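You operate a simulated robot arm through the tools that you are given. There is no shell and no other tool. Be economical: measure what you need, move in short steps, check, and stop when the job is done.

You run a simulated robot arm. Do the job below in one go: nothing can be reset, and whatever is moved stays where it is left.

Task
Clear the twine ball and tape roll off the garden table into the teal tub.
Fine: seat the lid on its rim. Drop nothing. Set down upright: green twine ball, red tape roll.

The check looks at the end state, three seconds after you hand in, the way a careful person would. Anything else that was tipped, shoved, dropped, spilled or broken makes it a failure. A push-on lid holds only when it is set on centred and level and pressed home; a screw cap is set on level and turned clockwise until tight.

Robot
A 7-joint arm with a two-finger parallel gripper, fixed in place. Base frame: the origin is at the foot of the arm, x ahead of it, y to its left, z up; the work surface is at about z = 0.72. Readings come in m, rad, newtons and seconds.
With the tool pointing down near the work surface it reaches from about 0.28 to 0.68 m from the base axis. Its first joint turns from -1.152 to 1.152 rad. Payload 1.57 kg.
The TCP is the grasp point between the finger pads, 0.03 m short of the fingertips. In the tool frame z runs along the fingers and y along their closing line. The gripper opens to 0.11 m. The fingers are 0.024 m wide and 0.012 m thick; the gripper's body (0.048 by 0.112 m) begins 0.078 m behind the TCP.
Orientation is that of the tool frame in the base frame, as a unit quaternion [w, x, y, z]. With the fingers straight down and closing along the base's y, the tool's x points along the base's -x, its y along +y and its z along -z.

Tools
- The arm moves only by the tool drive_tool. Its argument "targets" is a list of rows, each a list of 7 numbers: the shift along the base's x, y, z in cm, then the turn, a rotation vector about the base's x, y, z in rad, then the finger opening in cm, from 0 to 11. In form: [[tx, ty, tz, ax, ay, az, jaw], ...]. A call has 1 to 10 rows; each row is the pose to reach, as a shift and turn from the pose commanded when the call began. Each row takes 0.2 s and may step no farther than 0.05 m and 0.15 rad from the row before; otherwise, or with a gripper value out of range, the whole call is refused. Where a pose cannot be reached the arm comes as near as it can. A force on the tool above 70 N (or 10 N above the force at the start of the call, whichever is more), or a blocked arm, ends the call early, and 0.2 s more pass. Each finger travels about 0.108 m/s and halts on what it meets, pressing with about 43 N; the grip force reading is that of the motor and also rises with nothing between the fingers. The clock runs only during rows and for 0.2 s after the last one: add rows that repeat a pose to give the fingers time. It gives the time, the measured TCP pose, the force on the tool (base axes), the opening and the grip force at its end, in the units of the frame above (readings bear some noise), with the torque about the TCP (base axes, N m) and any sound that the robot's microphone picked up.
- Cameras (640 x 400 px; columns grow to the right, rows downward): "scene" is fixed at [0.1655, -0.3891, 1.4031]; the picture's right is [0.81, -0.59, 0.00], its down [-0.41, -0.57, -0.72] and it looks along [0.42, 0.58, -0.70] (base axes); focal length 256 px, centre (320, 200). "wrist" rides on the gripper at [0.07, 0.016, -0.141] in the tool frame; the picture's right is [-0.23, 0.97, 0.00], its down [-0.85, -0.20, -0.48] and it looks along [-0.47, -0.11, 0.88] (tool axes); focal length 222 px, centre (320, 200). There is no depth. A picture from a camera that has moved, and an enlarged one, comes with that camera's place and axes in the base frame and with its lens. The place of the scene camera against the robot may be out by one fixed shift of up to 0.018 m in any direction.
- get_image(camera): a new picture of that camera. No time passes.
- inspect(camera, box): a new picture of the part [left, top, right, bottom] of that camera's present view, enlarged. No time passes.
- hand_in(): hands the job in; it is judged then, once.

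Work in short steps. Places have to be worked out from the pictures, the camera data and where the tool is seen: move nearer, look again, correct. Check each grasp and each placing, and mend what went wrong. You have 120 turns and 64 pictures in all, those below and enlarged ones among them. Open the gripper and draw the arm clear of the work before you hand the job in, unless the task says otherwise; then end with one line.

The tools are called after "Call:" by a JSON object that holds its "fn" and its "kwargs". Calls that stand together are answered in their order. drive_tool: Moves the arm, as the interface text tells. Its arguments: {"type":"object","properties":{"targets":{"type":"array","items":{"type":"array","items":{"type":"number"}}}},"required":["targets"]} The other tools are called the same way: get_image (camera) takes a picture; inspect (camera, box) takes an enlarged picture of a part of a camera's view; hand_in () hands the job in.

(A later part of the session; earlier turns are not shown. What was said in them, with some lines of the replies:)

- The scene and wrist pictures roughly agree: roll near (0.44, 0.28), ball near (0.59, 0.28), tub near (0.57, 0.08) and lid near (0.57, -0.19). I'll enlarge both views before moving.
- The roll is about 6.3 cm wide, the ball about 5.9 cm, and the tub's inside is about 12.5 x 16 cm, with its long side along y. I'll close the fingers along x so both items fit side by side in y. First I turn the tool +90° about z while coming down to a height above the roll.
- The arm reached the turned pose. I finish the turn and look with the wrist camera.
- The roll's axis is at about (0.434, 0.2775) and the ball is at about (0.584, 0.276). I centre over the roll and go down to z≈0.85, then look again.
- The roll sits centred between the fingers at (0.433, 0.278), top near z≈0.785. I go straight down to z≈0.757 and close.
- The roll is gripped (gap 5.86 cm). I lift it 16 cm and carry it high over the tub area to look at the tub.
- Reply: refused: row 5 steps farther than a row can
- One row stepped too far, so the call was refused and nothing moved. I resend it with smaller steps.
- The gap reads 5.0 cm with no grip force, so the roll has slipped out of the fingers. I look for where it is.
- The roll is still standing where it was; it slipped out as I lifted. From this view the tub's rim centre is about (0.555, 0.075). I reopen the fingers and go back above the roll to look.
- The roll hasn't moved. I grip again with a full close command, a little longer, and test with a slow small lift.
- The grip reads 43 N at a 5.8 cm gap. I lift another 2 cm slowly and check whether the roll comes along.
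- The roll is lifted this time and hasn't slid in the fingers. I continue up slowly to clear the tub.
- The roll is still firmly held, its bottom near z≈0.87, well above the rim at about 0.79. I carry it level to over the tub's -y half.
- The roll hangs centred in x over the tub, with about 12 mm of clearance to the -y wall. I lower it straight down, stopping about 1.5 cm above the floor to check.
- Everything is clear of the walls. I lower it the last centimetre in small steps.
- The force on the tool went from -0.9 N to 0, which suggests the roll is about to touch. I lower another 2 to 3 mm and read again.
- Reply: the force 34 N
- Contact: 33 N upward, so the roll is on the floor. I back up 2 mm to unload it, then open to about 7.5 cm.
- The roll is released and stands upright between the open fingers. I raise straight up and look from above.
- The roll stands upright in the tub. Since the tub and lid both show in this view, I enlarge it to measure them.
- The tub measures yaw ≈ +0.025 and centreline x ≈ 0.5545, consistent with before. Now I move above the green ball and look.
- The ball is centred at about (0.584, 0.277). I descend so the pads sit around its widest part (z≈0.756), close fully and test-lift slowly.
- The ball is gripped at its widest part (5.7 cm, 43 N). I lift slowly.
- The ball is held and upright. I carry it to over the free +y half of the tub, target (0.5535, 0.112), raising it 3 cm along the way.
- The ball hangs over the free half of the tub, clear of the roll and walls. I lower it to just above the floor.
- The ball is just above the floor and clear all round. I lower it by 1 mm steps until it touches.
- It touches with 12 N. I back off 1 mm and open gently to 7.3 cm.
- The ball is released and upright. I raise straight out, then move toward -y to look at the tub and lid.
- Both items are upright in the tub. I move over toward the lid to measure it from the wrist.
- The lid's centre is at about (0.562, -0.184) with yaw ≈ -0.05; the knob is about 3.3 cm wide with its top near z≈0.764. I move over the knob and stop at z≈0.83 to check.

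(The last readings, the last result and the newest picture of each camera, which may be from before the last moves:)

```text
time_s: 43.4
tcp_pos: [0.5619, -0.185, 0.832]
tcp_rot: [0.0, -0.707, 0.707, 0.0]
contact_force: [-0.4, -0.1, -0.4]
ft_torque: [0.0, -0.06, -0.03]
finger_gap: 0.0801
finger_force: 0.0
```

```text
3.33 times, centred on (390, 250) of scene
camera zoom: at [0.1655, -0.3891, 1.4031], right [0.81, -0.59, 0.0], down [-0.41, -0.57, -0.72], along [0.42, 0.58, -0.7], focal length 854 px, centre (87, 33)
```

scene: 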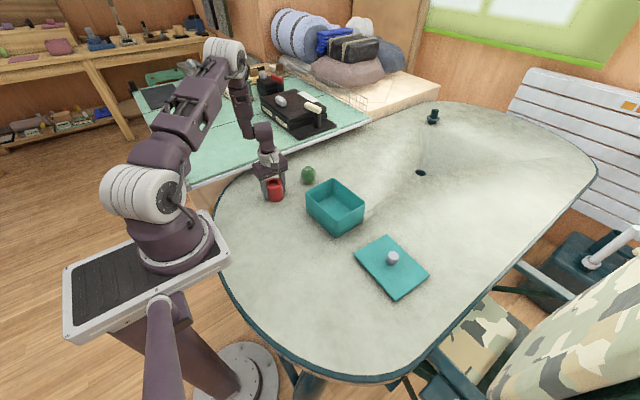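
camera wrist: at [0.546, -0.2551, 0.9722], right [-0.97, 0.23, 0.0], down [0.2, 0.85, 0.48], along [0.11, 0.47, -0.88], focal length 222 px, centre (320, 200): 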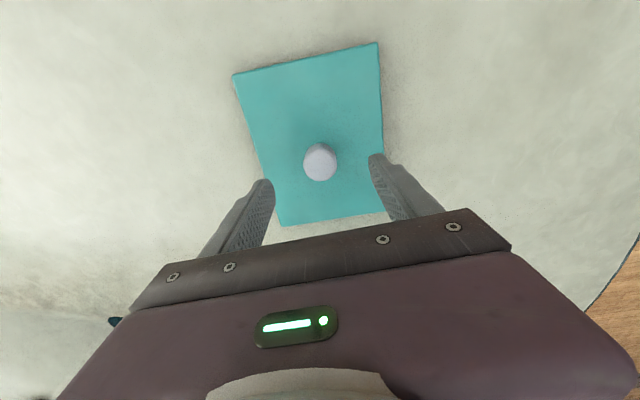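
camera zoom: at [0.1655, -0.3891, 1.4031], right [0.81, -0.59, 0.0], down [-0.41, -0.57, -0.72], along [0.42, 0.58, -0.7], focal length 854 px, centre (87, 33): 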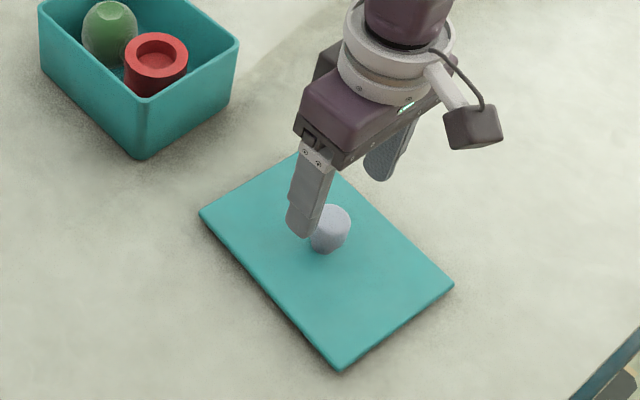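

The knob is centred under the tool at (0.562, -0.185). I descend to z≈0.768, with the tips a few mm above the lid.

Call:
{"fn": "drive_tool", "kwargs": {"targets": [[0, 0, -2.5, 0, 0, 0, 8], [0, 0, -4.5, 0, 0, 0, 8], [0, 0, -5.8, 0, 0, 0, 8], [0, 0, -6.3, 0, 0, 0, 8], [0, 0, -6.3, 0, 0, 0, 8]]}}

Call:
{"fn": "get_image", "kwargs": {"camera": "wrist"}}

Call:
{"fn": "inspect", "kwargs": {"camera": "scene", "box": [350, 220, 440, 290]}}

```text
time_s: 44.6
tcp_pos: [0.5617, -0.1845, 0.7677]
tcp_rot: [0.0, -0.707, 0.708, 0.0]
contact_force: [0.4, -0.2, -1.6]
ft_torque: [0.0, 0.0, -0.02]
finger_gap: 0.0799
finger_force: 0.1
```

```text
25 pictures are left
camera wrist: at [0.5443, -0.2555, 0.909], right [-0.97, 0.23, 0.0], down [0.2, 0.85, 0.48], along [0.11, 0.47, -0.88], focal length 222 px, centre (320, 200)
```

wrist: 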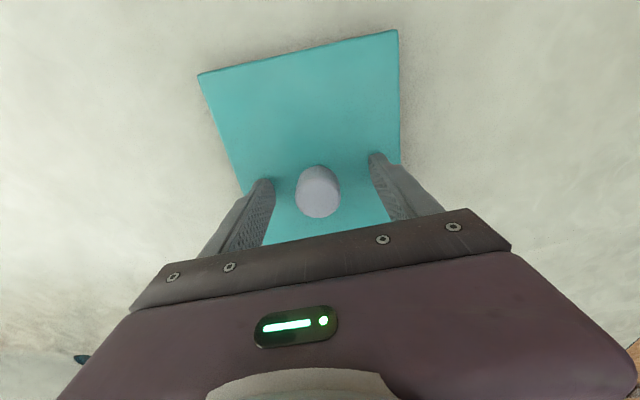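

```text
5.71 times, centred on (395, 255) of scene
camera zoom: at [0.1655, -0.3891, 1.4031], right [0.81, -0.59, 0.0], down [-0.41, -0.57, -0.72], along [0.42, 0.58, -0.7], focal length 1464 px, centre (-109, -114)
```

zoom: 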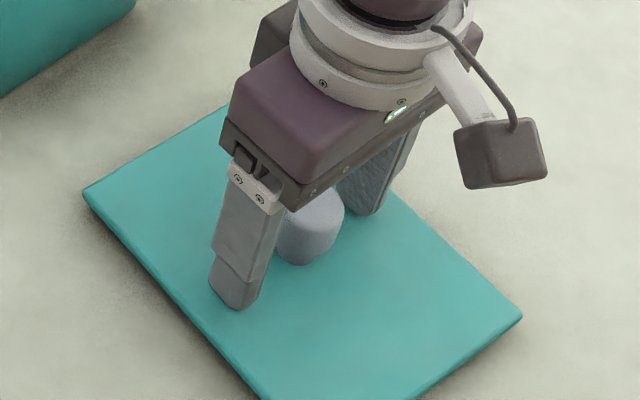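

The fingers straddle the knob above the lid. I close fully and test with a slow 1.5 cm lift.

Call:
{"fn": "drive_tool", "kwargs": {"targets": [[0, 0, 0, 0, 0, 0, 5], [0, 0, 0, 0, 0, 0, 2], [0, 0, 0, 0, 0, 0, 0], [0, 0, 0, 0, 0, 0, 0], [0, 0, 0, 0, 0, 0, 0], [0, 0, 0.3, 0, 0, 0, 0], [0, 0, 0.6, 0, 0, 0, 0], [0, 0, 1, 0, 0, 0, 0], [0, 0, 1.5, 0, 0, 0, 0]]}}

Call:
{"fn": "get_image", "kwargs": {"camera": "wrist"}}

Call:
{"fn": "inspect", "kwargs": {"camera": "scene", "box": [340, 210, 450, 310]}}

```text
time_s: 46.6
tcp_pos: [0.5618, -0.1847, 0.7836]
tcp_rot: [0.0, -0.706, 0.708, 0.0]
contact_force: [-0.1, 0.7, -1.5]
ft_torque: [0.0, 0.01, 0.0]
finger_gap: 0.0311
finger_force: 39.6
```

```text
23 pictures are left
camera wrist: at [0.5451, -0.255, 0.9243], right [-0.97, 0.23, 0.0], down [0.2, 0.85, 0.48], along [0.11, 0.47, -0.88], focal length 222 px, centre (320, 200)
```

wrist: 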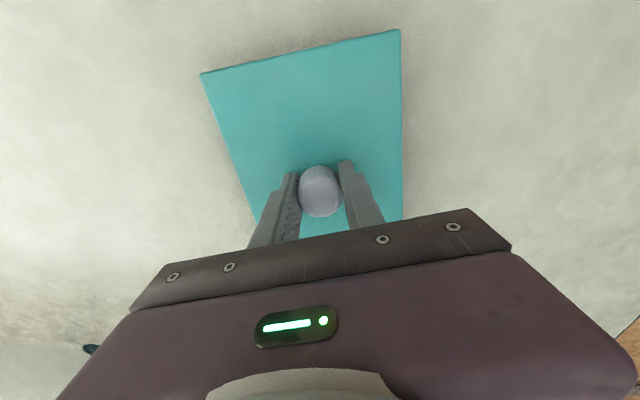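

```text
4.00 times, centred on (395, 260) of scene
camera zoom: at [0.1655, -0.3891, 1.4031], right [0.81, -0.59, 0.0], down [-0.41, -0.57, -0.72], along [0.42, 0.58, -0.7], focal length 1025 px, centre (20, -40)
```

zoom: 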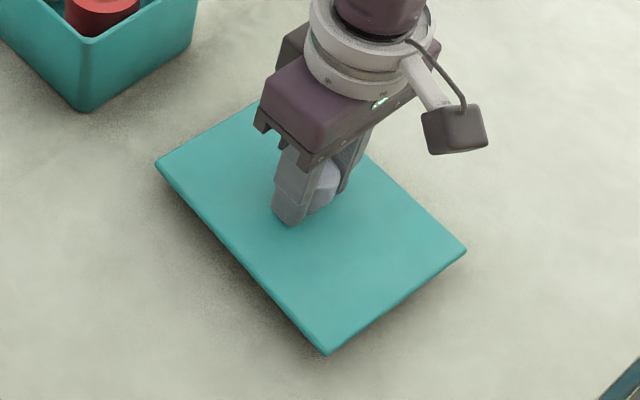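

The lid is in the air and looks level. I lift it slowly to z≈0.90, turning it +0.08 rad on the way to match the tub.

Call:
{"fn": "drive_tool", "kwargs": {"targets": [[0, 0, 0.7, 0, 0, 0, 0], [0, 0, 1.7, 0, 0, 0, 0], [0, 0, 3, 0, 0, 0.01, 0], [0, 0, 4.3, 0, 0, 0.02, 0], [0, 0, 5.6, 0, 0, 0.03, 0], [0, 0, 7, 0, 0, 0.04, 0], [0, 0, 8.5, 0, 0, 0.05, 0], [0, 0, 10, 0, 0, 0.06, 0], [0, 0, 11.2, 0, 0, 0.07, 0], [0, 0, 12, 0, 0, 0.08, 0]]}}

Call:
{"fn": "inspect", "kwargs": {"camera": "scene", "box": [280, 140, 460, 290]}}

```text
time_s: 48.8
tcp_pos: [0.5615, -0.1845, 0.9038]
tcp_rot: [0.0, 0.734, -0.679, 0.0]
contact_force: [-0.1, 0.8, -0.8]
ft_torque: [0.02, -0.03, -0.02]
finger_gap: 0.0309
finger_force: 39.4
```

```text
2.67 times, centred on (370, 215) of scene
camera zoom: at [0.1655, -0.3891, 1.4031], right [0.81, -0.59, 0.0], down [-0.41, -0.57, -0.72], along [0.42, 0.58, -0.7], focal length 683 px, centre (187, 160)
```

zoom: 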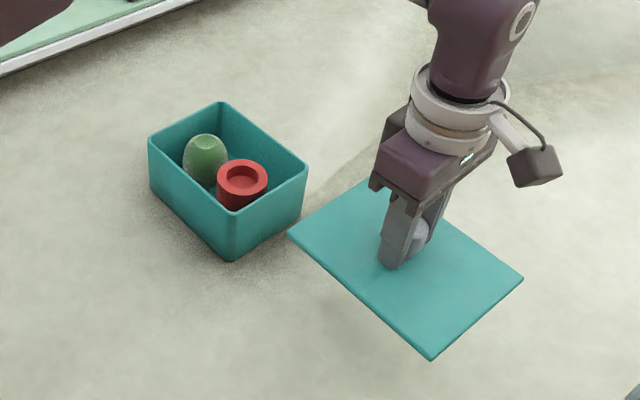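

The lid is held level. I estimate the tub's centre at about (0.5545, 0.076) and carry the lid over it at this height.

Call:
{"fn": "drive_tool", "kwargs": {"targets": [[0, 1, 0, 0, 0, 0, 0], [-0.1, 3, 0, 0, 0, 0, 0], [-0.2, 6, 0, 0, 0, 0, 0], [-0.3, 9, 0, 0, 0, 0, 0], [-0.4, 12, 0, 0, 0, 0, 0], [-0.5, 15, 0, 0, 0, 0, 0], [-0.6, 18, 0, 0, 0, 0, 0], [-0.7, 21, 0, 0, 0, 0, 0], [-0.7, 24, 0, 0, 0, 0, 0], [-0.7, 26.1, 0, 0, 0, 0, 0]]}}

Call:
{"fn": "inspect", "kwargs": {"camera": "scene", "box": [280, 130, 420, 250]}}

Call:
{"fn": "get_image", "kwargs": {"camera": "wrist"}}

```text
time_s: 51.0
tcp_pos: [0.5586, 0.0746, 0.904]
tcp_rot: [0.0, 0.735, -0.679, 0.0]
contact_force: [0.8, -0.3, -0.7]
ft_torque: [0.01, 0.01, -0.01]
finger_gap: 0.0309
finger_force: 39.9
```

```text
3.33 times, centred on (350, 190) of scene
camera zoom: at [0.1655, -0.3891, 1.4031], right [0.81, -0.59, 0.0], down [-0.41, -0.57, -0.72], along [0.42, 0.58, -0.7], focal length 854 px, centre (220, 233)
```

zoom: 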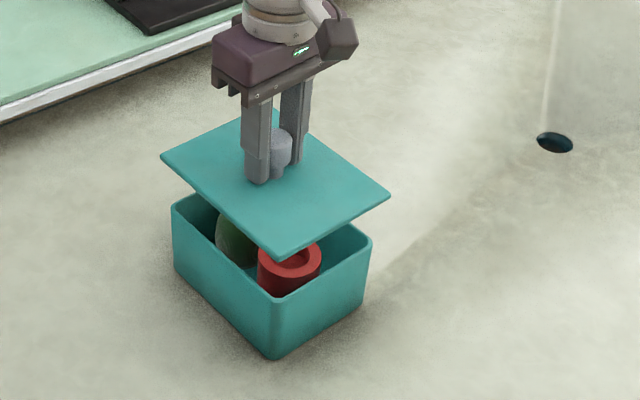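

```text
19 pictures are left
camera wrist: at [0.5459, 0.0037, 1.0451], right [-0.99, 0.15, 0.0], down [0.13, 0.87, 0.48], along [0.07, 0.47, -0.88], focal length 222 px, centre (320, 200)
```

wrist: 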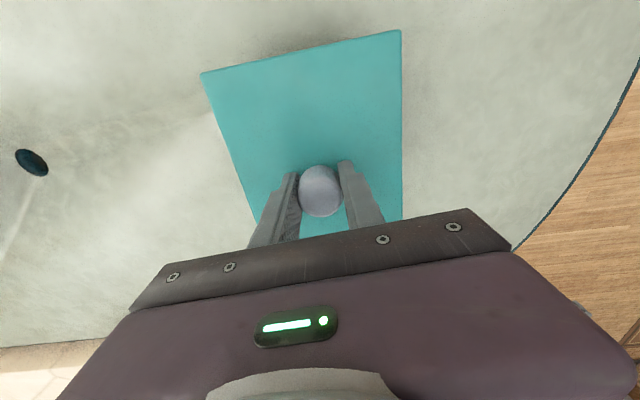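

Seen from the scene camera, the lid looks centred to within a few mm, but the height difference limits how well I can tell. I lower it to about 1 cm above the rim to compare edges directly.

Call:
{"fn": "drive_tool", "kwargs": {"targets": [[0, 0, -1, 0, 0, 0, 0], [0, 0, -2.2, 0, 0, 0, 0], [0, 0, -3.4, 0, 0, 0, 0], [0, 0, -4.2, 0, 0, 0, 0], [0, 0, -4.5, 0, 0, 0, 0], [0, 0, -4.5, 0, 0, 0, 0]]}}

Call:
{"fn": "inspect", "kwargs": {"camera": "scene", "box": [295, 160, 385, 240]}}

```text
time_s: 52.4
tcp_pos: [0.5543, 0.0762, 0.8579]
tcp_rot: [0.0, 0.735, -0.678, 0.001]
contact_force: [-0.2, -0.1, -1.1]
ft_torque: [-0.01, 0.0, -0.01]
finger_gap: 0.0309
finger_force: 40.0
```

```text
5.00 times, centred on (340, 200) of scene
camera zoom: at [0.1655, -0.3891, 1.4031], right [0.81, -0.59, 0.0], down [-0.41, -0.57, -0.72], along [0.42, 0.58, -0.7], focal length 1281 px, centre (220, 200)
```

zoom: 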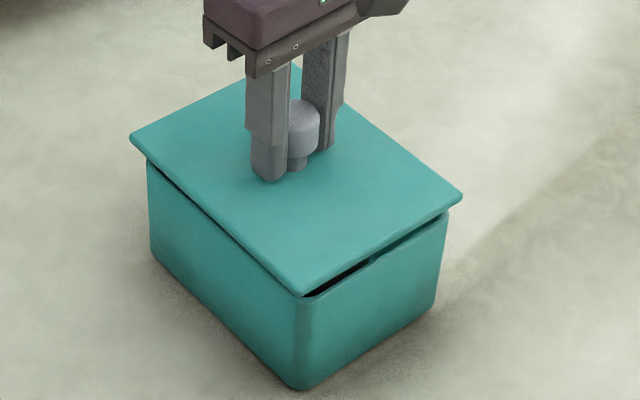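

The overhangs look close to even, but judging them needs the exact gap. I lower further in 2 mm steps toward a light touch.

Call:
{"fn": "drive_tool", "kwargs": {"targets": [[0, 0, -0.2, 0, 0, 0, 0], [0, 0, -0.4, 0, 0, 0, 0], [0, 0, -0.6, 0, 0, 0, 0], [0, 0, -0.8, 0, 0, 0, 0], [0, 0, -0.8, 0, 0, 0, 0]]}}

Call:
{"fn": "inspect", "kwargs": {"camera": "scene", "box": [295, 160, 385, 240]}}

```text
time_s: 53.4
tcp_pos: [0.558, 0.0755, 0.8557]
tcp_rot: [-0.002, 0.734, -0.679, 0.003]
contact_force: [-2.0, -0.7, 17.6]
ft_torque: [-0.58, -0.38, -0.12]
finger_gap: 0.0307
finger_force: 40.2
stopped in row 5: the force on the tool passed its limit at 77 N (the readings are from after the stop); the commanded pose is now the measured one
```

```text
5.00 times, centred on (340, 200) of scene
camera zoom: at [0.1651, -0.3892, 1.4031], right [0.81, -0.59, 0.0], down [-0.41, -0.57, -0.72], along [0.42, 0.58, -0.7], focal length 1281 px, centre (220, 200)
```

zoom: 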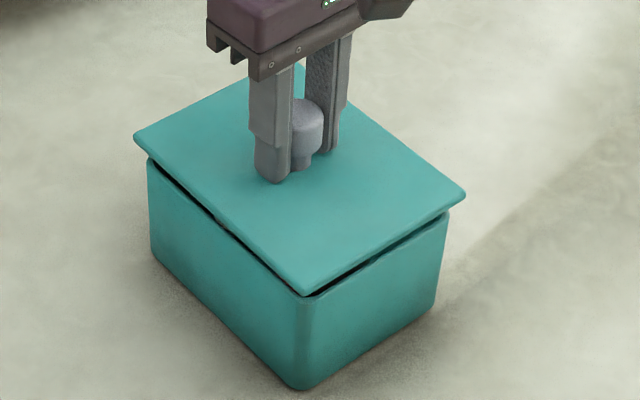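

The contact came early, at TCP z≈0.856: the lid has a plug underneath that met the rim before dropping in. I lift 1.5 cm at once and re-check the grasp and pose.

Call:
{"fn": "drive_tool", "kwargs": {"targets": [[0, 0, 0.4, 0, 0, 0, 0], [0, 0, 0.9, 0, 0, 0, 0], [0, 0, 1.3, 0, 0, 0, 0], [0, 0, 1.3, 0, 0, 0, 0]]}}

Call:
{"fn": "get_image", "kwargs": {"camera": "wrist"}}

Call:
{"fn": "inspect", "kwargs": {"camera": "scene", "box": [295, 160, 385, 240]}}

```text
time_s: 54.4
tcp_pos: [0.5577, 0.0776, 0.8676]
tcp_rot: [0.0, 0.735, -0.679, 0.002]
contact_force: [0.0, -0.1, -1.1]
ft_torque: [-0.02, -0.01, 0.0]
finger_gap: 0.0307
finger_force: 39.8
```

```text
16 pictures are left
camera wrist: at [0.5461, 0.0055, 1.0091], right [-0.99, 0.15, 0.0], down [0.13, 0.87, 0.48], along [0.08, 0.47, -0.88], focal length 222 px, centre (320, 200)
```

wrist: 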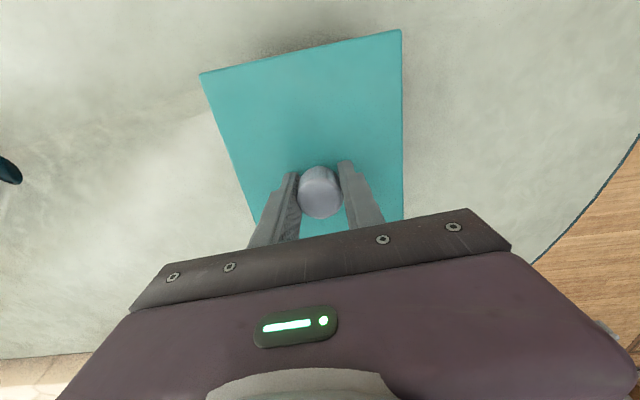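

```text
5.00 times, centred on (340, 200) of scene
camera zoom: at [0.1655, -0.3891, 1.4031], right [0.81, -0.59, 0.0], down [-0.41, -0.57, -0.72], along [0.42, 0.58, -0.7], focal length 1281 px, centre (220, 200)
```

zoom: 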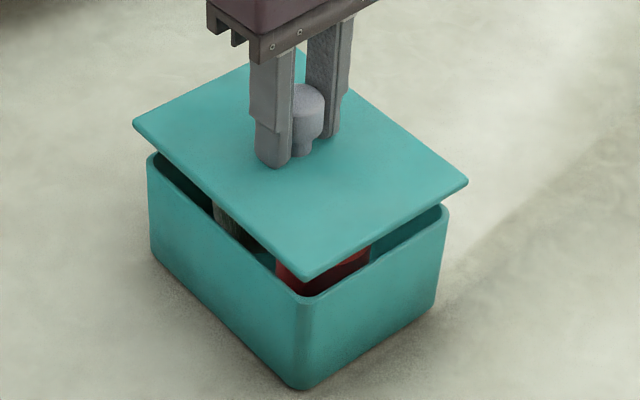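

The lid is still level and centred in the grip, and the tub has not moved. Recomputing with the rim at ~0.808, the lid needs about (-2, -1) mm and +0.012 rad; I correct that plus a small tilt, and lower to just above the rim.

Call:
{"fn": "drive_tool", "kwargs": {"targets": [[-0.2, -0.1, 0, 0.002, 0.002, 0.012, 0], [-0.2, -0.1, 0, 0.002, 0.002, 0.012, 0], [-0.2, -0.1, -0.4, 0.002, 0.002, 0.012, 0], [-0.2, -0.1, -0.8, 0.002, 0.002, 0.012, 0], [-0.2, -0.1, -0.8, 0.002, 0.002, 0.012, 0]]}}

Call:
{"fn": "inspect", "kwargs": {"camera": "scene", "box": [295, 160, 385, 240]}}

```text
time_s: 55.6
tcp_pos: [0.5543, 0.0742, 0.8595]
tcp_rot: [-0.001, 0.739, -0.674, 0.0]
contact_force: [0.3, 0.5, -0.6]
ft_torque: [-0.02, 0.0, 0.01]
finger_gap: 0.0309
finger_force: 39.9
```

```text
5.00 times, centred on (340, 200) of scene
camera zoom: at [0.1655, -0.3891, 1.4031], right [0.81, -0.59, 0.0], down [-0.41, -0.57, -0.72], along [0.42, 0.58, -0.7], focal length 1281 px, centre (220, 200)
```

zoom: 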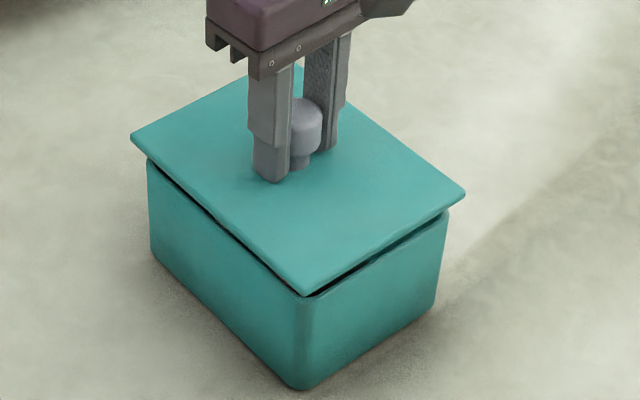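

Still free of contact. I take a closer look at the visible edges to fine-tune.

Call:
{"fn": "inspect", "kwargs": {"camera": "scene", "box": [300, 180, 370, 225]}}

```text
8.89 times, centred on (335, 202) of scene
camera zoom: at [0.1655, -0.3891, 1.4031], right [0.81, -0.59, 0.0], down [-0.41, -0.57, -0.72], along [0.42, 0.58, -0.7], focal length 2278 px, centre (187, 178)
```

zoom: 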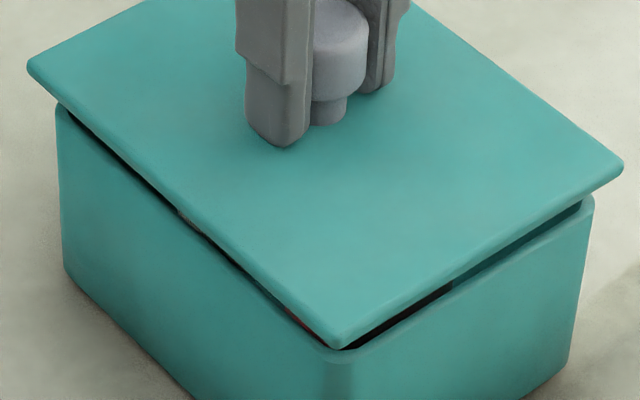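

The remaining uncertainty is a few mm, so I'll use touch. I lower 2 mm at a time and read force and torque to see which side of the plug lands first.

Call:
{"fn": "drive_tool", "kwargs": {"targets": [[0, 0, -0.1, 0, 0, 0, 0], [0, 0, -0.2, 0, 0, 0, 0]]}}

```text
time_s: 56.2
tcp_pos: [0.555, 0.075, 0.8573]
tcp_rot: [-0.001, 0.738, -0.675, 0.001]
contact_force: [0.0, -1.4, -1.0]
ft_torque: [0.01, -0.03, 0.02]
finger_gap: 0.0309
finger_force: 39.6
```

Still no contact. I go another millimetre down.

Call:
{"fn": "drive_tool", "kwargs": {"targets": [[0, 0, -0.1, 0, 0, 0, 0], [0, 0, -0.1, 0, 0, 0, 0]]}}

```text
time_s: 56.8
tcp_pos: [0.5549, 0.0742, 0.8567]
tcp_rot: [-0.001, 0.738, -0.674, 0.0]
contact_force: [-0.2, -0.3, -1.9]
ft_torque: [-0.03, 0.03, 0.01]
finger_gap: 0.0308
finger_force: 40.2
```

Again no contact. I go down one more millimetre.

Call:
{"fn": "drive_tool", "kwargs": {"targets": [[0, 0, -0.1, 0, 0, 0, 0], [0, 0, -0.1, 0, 0, 0, 0]]}}

```text
time_s: 57.4
tcp_pos: [0.556, 0.0732, 0.8562]
tcp_rot: [-0.001, 0.738, -0.675, 0.001]
contact_force: [0.6, 0.3, 0.3]
ft_torque: [0.03, -0.06, 0.01]
finger_gap: 0.0309
finger_force: 39.8
```

Maybe the first touch (0.3 N). I continue by another millimetre.

Call:
{"fn": "drive_tool", "kwargs": {"targets": [[0, 0, -0.1, 0, 0, 0, 0], [0, 0, -0.1, 0, 0, 0, 0]]}}

```text
time_s: 58.0
tcp_pos: [0.5549, 0.0744, 0.8559]
tcp_rot: [-0.001, 0.738, -0.674, 0.001]
contact_force: [-0.7, -0.2, 12.7]
ft_torque: [0.96, 0.83, 0.08]
finger_gap: 0.0308
finger_force: 40.2
```

First contact is at 13 N, with the torque putting it at the (-x, +y) corner. That fits my image estimate that the lid sits slightly too far +y. I back up 3 mm, shift 2 mm in -y, and touch again gently.

Call:
{"fn": "drive_tool", "kwargs": {"targets": [[0, 0, 0.3, 0, 0, 0, 0], [0, -0.2, 0.3, 0, 0, 0, 0], [0, -0.2, 0.15, 0, 0, 0, 0], [0, -0.2, 0, 0, 0, 0, 0], [0, -0.2, 0, 0, 0, 0, 0]]}}

```text
time_s: 59.2
tcp_pos: [0.5547, 0.0744, 0.8548]
tcp_rot: [-0.002, 0.738, -0.675, 0.002]
contact_force: [-0.1, -5.6, 20.9]
ft_torque: [1.45, 0.66, 0.09]
finger_gap: 0.0308
finger_force: 40.0
```

Now the contact is along the +y edge and the rim pushes the lid toward -y (Fy -5.6 N), so the shift has the right sign but is too small. I move another 2.5 mm in -y and touch again.

Call:
{"fn": "drive_tool", "kwargs": {"targets": [[0, 0, 0.3, 0, 0, 0, 0], [0, -0.25, 0.3, 0, 0, 0, 0], [0, -0.25, 0.15, 0, 0, 0, 0], [0, -0.25, 0, 0, 0, 0, 0], [0, -0.25, 0, 0, 0, 0, 0]]}}

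```text
time_s: 60.4
tcp_pos: [0.5549, 0.0717, 0.8547]
tcp_rot: [-0.001, 0.738, -0.675, 0.001]
contact_force: [-0.2, 0.2, -1.5]
ft_torque: [-0.01, -0.01, 0.01]
finger_gap: 0.0306
finger_force: 39.8
```

No contact now at the same height, so the plug's +y edge has cleared the rim. I lower 1 mm at a time.

Call:
{"fn": "drive_tool", "kwargs": {"targets": [[0, 0, -0.1, 0, 0, 0, 0], [0, 0, -0.2, 0, 0, 0, 0], [0, 0, -0.2, 0, 0, 0, 0]]}}

```text
time_s: 61.2
tcp_pos: [0.5556, 0.0694, 0.8521]
tcp_rot: [-0.001, 0.739, -0.674, 0.001]
contact_force: [-2.2, 0.1, -0.3]
ft_torque: [-0.04, 0.06, -0.08]
finger_gap: 0.0309
finger_force: 39.6
```

Below the earlier contact height with almost no force: the plug is entering. I continue down 2 mm.

Call:
{"fn": "drive_tool", "kwargs": {"targets": [[0, 0, -0.1, 0, 0, 0, 0], [0, 0, -0.2, 0, 0, 0, 0], [0, 0, -0.2, 0, 0, 0, 0]]}}

```text
time_s: 62.0
tcp_pos: [0.5555, 0.07, 0.8511]
tcp_rot: [0.0, 0.738, -0.675, 0.0]
contact_force: [0.7, 0.4, -1.9]
ft_torque: [0.02, 0.0, -0.03]
finger_gap: 0.0308
finger_force: 40.0
```

The plug is going in freely. I lower another 3 mm in small steps.

Call:
{"fn": "drive_tool", "kwargs": {"targets": [[0, 0, -0.1, 0, 0, 0, 0], [0, 0, -0.2, 0, 0, 0, 0], [0, 0, -0.3, 0, 0, 0, 0], [0, 0, -0.3, 0, 0, 0, 0]]}}

Call:
{"fn": "inspect", "kwargs": {"camera": "scene", "box": [300, 180, 370, 225]}}

```text
time_s: 63.0
tcp_pos: [0.5559, 0.07, 0.8474]
tcp_rot: [-0.002, 0.738, -0.675, 0.002]
contact_force: [-4.2, 1.2, 29.8]
ft_torque: [-0.61, 0.78, 0.27]
finger_gap: 0.031
finger_force: 40.1
```

```text
8.89 times, centred on (335, 202) of scene
camera zoom: at [0.1649, -0.3891, 1.4031], right [0.81, -0.59, 0.0], down [-0.41, -0.57, -0.72], along [0.42, 0.58, -0.7], focal length 2278 px, centre (187, 178)
```

zoom: 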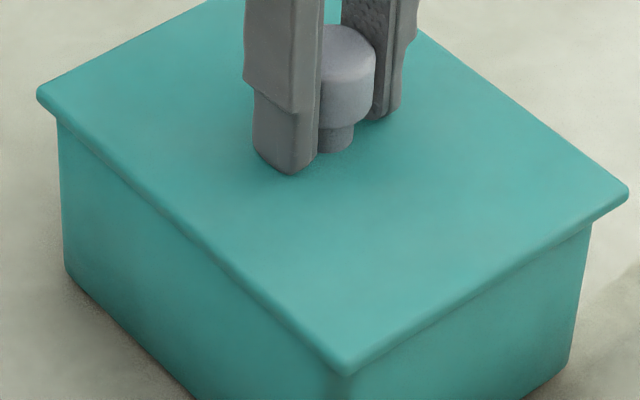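

The lid is in the opening with the flange almost on the rim, and there is now 30 N of resistance. I press down a little more.

Call:
{"fn": "drive_tool", "kwargs": {"targets": [[0, 0, -0.1, 0, 0, 0, 0], [0, 0, -0.2, 0, 0, 0, 0], [0, 0, -0.2, 0, 0, 0, 0]]}}

```text
time_s: 63.8
tcp_pos: [0.5569, 0.071, 0.8474]
tcp_rot: [-0.004, 0.739, -0.674, 0.003]
contact_force: [-2.6, 3.5, 63.5]
ft_torque: [-0.21, 1.37, 0.01]
finger_gap: 0.0309
finger_force: 39.9
```

63 N with no further travel: it may be seated or it may need a firmer press. I unload, release the knob and check the flange line.

Call:
{"fn": "drive_tool", "kwargs": {"targets": [[0, 0, 0.2, 0, 0, 0, 0], [0, 0, 0.2, 0, 0, 0, 0], [0, 0, 0.2, 0, 0, 0, 2], [0, 0, 0.2, 0, 0, 0, 4.5], [0, 0, 0.2, 0, 0, 0, 6.5], [0, 0, 1.5, 0, 0, 0, 6.5], [0, 0, 4, 0, 0, 0, 6.5], [0, 0, 8, 0, 0, 0, 6.5], [0, 0, 8, 0, 0, 0, 6.5]]}}

Call:
{"fn": "inspect", "kwargs": {"camera": "scene", "box": [295, 160, 385, 240]}}

Call:
{"fn": "get_image", "kwargs": {"camera": "wrist"}}

```text
time_s: 65.8
tcp_pos: [0.5554, 0.0702, 0.9287]
tcp_rot: [0.0, 0.738, -0.675, 0.0]
contact_force: [0.1, -0.1, -0.7]
ft_torque: [-0.01, 0.05, -0.01]
finger_gap: 0.0649
finger_force: 0.1
```

```text
5.00 times, centred on (340, 200) of scene
camera zoom: at [0.1655, -0.3891, 1.4031], right [0.81, -0.59, 0.0], down [-0.41, -0.57, -0.72], along [0.42, 0.58, -0.7], focal length 1281 px, centre (220, 200)
```

zoom: 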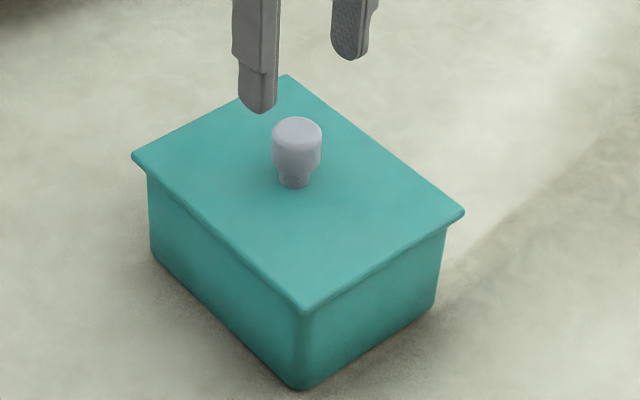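

```text
10 pictures are left
camera wrist: at [0.5449, -0.001, 1.0693], right [-0.99, 0.14, 0.0], down [0.12, 0.87, 0.48], along [0.07, 0.47, -0.88], focal length 222 px, centre (320, 200)
```

wrist: 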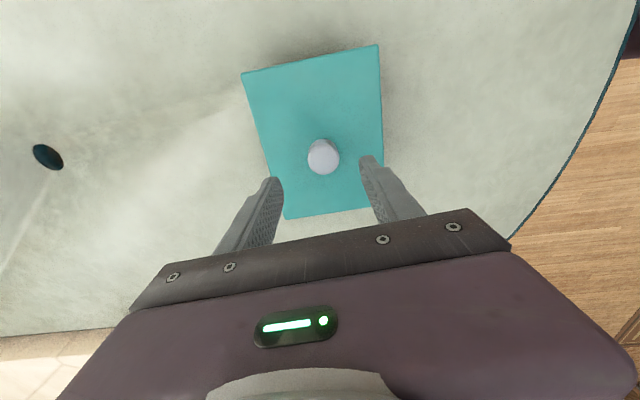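

The lid sits level and even on the rim. To be sure it is home, I close the fingers and press straight down on the knob top, feeling for contact near TCP z≈0.872.

Call:
{"fn": "drive_tool", "kwargs": {"targets": [[0, 0, 0, 0, 0, 0, 4], [0, 0, 0, 0, 0, 0, 1], [0, 0, 0, 0, 0, 0, 0], [0, 0, -2, 0, 0, 0, 0], [0, 0, -4, 0, 0, 0, 0], [0, 0, -5, 0, 0, 0, 0], [0, 0, -5.3, 0, 0, 0, 0], [0, 0, -5.3, 0, 0, 0, 0]]}}

```text
time_s: 67.1
tcp_pos: [0.5578, 0.0718, 0.8902]
tcp_rot: [-0.004, 0.739, -0.674, 0.005]
contact_force: [-1.4, 0.3, 20.0]
ft_torque: [0.02, 0.08, 0.06]
finger_gap: 0.0001
finger_force: 21.0
stopped in row 6: the force on the tool passed its limit at 97 N (the readings are from after the stop); the commanded pose is now the measured one
```

The knob top was higher than I estimated, so contact came early with a 97 N peak onto the knob. I press once more in 1 mm steps to see whether there is any travel left.

Call:
{"fn": "drive_tool", "kwargs": {"targets": [[0, 0, -0.05, 0, 0.002, 0, 0], [0, 0, -0.12, 0, 0.002, 0, 0], [0, 0, -0.2, 0, 0.002, 0, 0], [0, 0, -0.2, 0, 0.002, 0, 0]]}}

```text
time_s: 68.1
tcp_pos: [0.5583, 0.0708, 0.8892]
tcp_rot: [-0.004, 0.738, -0.674, 0.004]
contact_force: [-4.1, -4.7, 64.0]
ft_torque: [-0.08, 0.15, 0.13]
finger_gap: 0.0
finger_force: 21.4
```

At 64 N the position barely changes, so the lid is home. I raise clear and check from both cameras.

Call:
{"fn": "drive_tool", "kwargs": {"targets": [[0, 0, 1, 0, 0, 0, 0], [0, 0, 4, 0, 0, 0, 1], [0, 0, 8, 0, 0, 0, 3], [0, -4, 10, 0, 0, 0, 5], [0, -8, 10, 0, 0, 0, 6], [0, -12, 10, 0, 0, 0, 6], [0, -16, 10, 0, 0, 0, 6], [0, -16, 10, 0, 0, 0, 6]]}}

Call:
{"fn": "inspect", "kwargs": {"camera": "scene", "box": [300, 170, 370, 235]}}

Call:
{"fn": "get_image", "kwargs": {"camera": "wrist"}}

```text
time_s: 69.9
tcp_pos: [0.5584, -0.0899, 0.9867]
tcp_rot: [-0.003, 0.738, -0.675, 0.003]
contact_force: [-0.1, 0.0, -0.7]
ft_torque: [0.01, 0.0, 0.02]
finger_gap: 0.0599
finger_force: 0.1
```

```text
6.15 times, centred on (335, 202) of scene
camera zoom: at [0.1654, -0.3892, 1.4031], right [0.81, -0.59, 0.0], down [-0.41, -0.57, -0.72], along [0.42, 0.58, -0.7], focal length 1577 px, centre (228, 185)
```

zoom: 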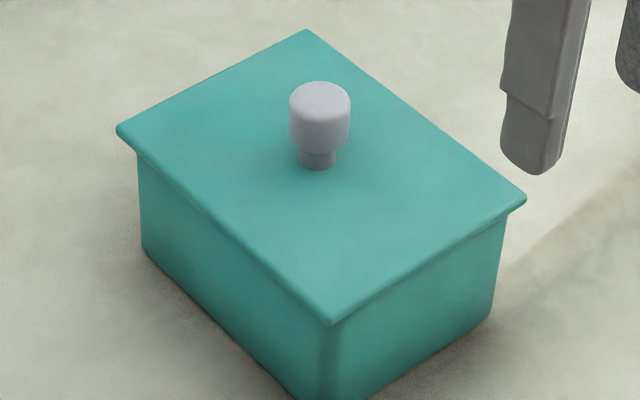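

```text
8 pictures are left
camera wrist: at [0.5472, -0.1606, 1.1273], right [-0.99, 0.14, -0.01], down [0.12, 0.87, 0.48], along [0.07, 0.47, -0.88], focal length 222 px, centre (320, 200)
```

wrist: 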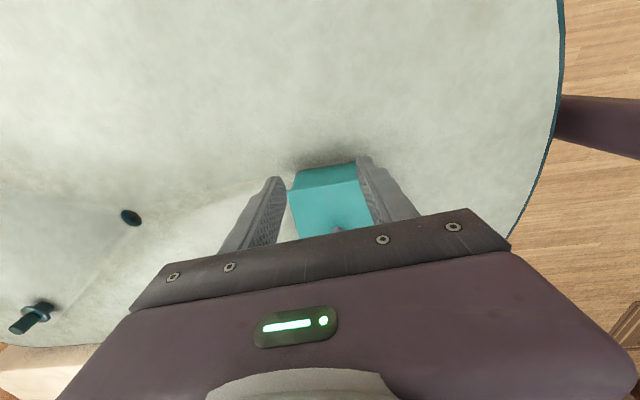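

The lid looks level and closed. I take one closer look at the front rim line and the right edge before finishing.

Call:
{"fn": "inspect", "kwargs": {"camera": "scene", "box": [318, 195, 366, 225]}}

Call:
{"fn": "inspect", "kwargs": {"camera": "scene", "box": [298, 180, 346, 210]}}

```text
13.33 times, centred on (342, 210) of scene
camera zoom: at [0.1654, -0.3892, 1.4031], right [0.81, -0.59, 0.0], down [-0.41, -0.57, -0.72], along [0.42, 0.58, -0.7], focal length 3416 px, centre (27, 67)
```

zoom: 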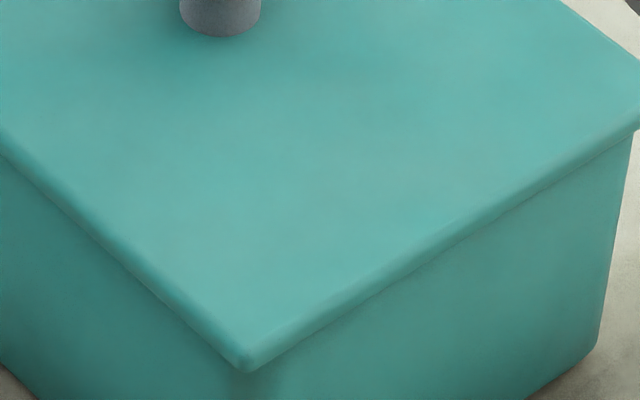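

```text
13.33 times, centred on (322, 195) of scene
camera zoom: at [0.1654, -0.3892, 1.4031], right [0.81, -0.59, 0.0], down [-0.41, -0.57, -0.72], along [0.42, 0.58, -0.7], focal length 3416 px, centre (293, 267)
```

zoom: 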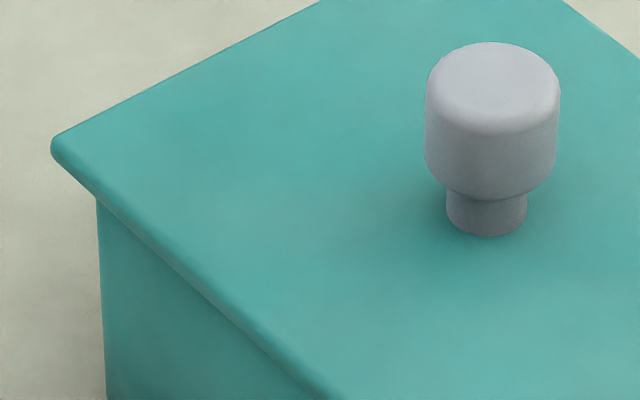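

The lid is closed evenly with no gap on any visible side, and the arm is clear with the gripper open. I hand in.

Call:
{"fn": "hand_in", "kwargs": {}}

```text
The job is handed in.
```

The twine ball and tape roll are both upright in the teal tub, and its lid is seated level and pressed home. On the first lift the tape roll slipped from the fingers but stayed standing in place, so I picked it up again.
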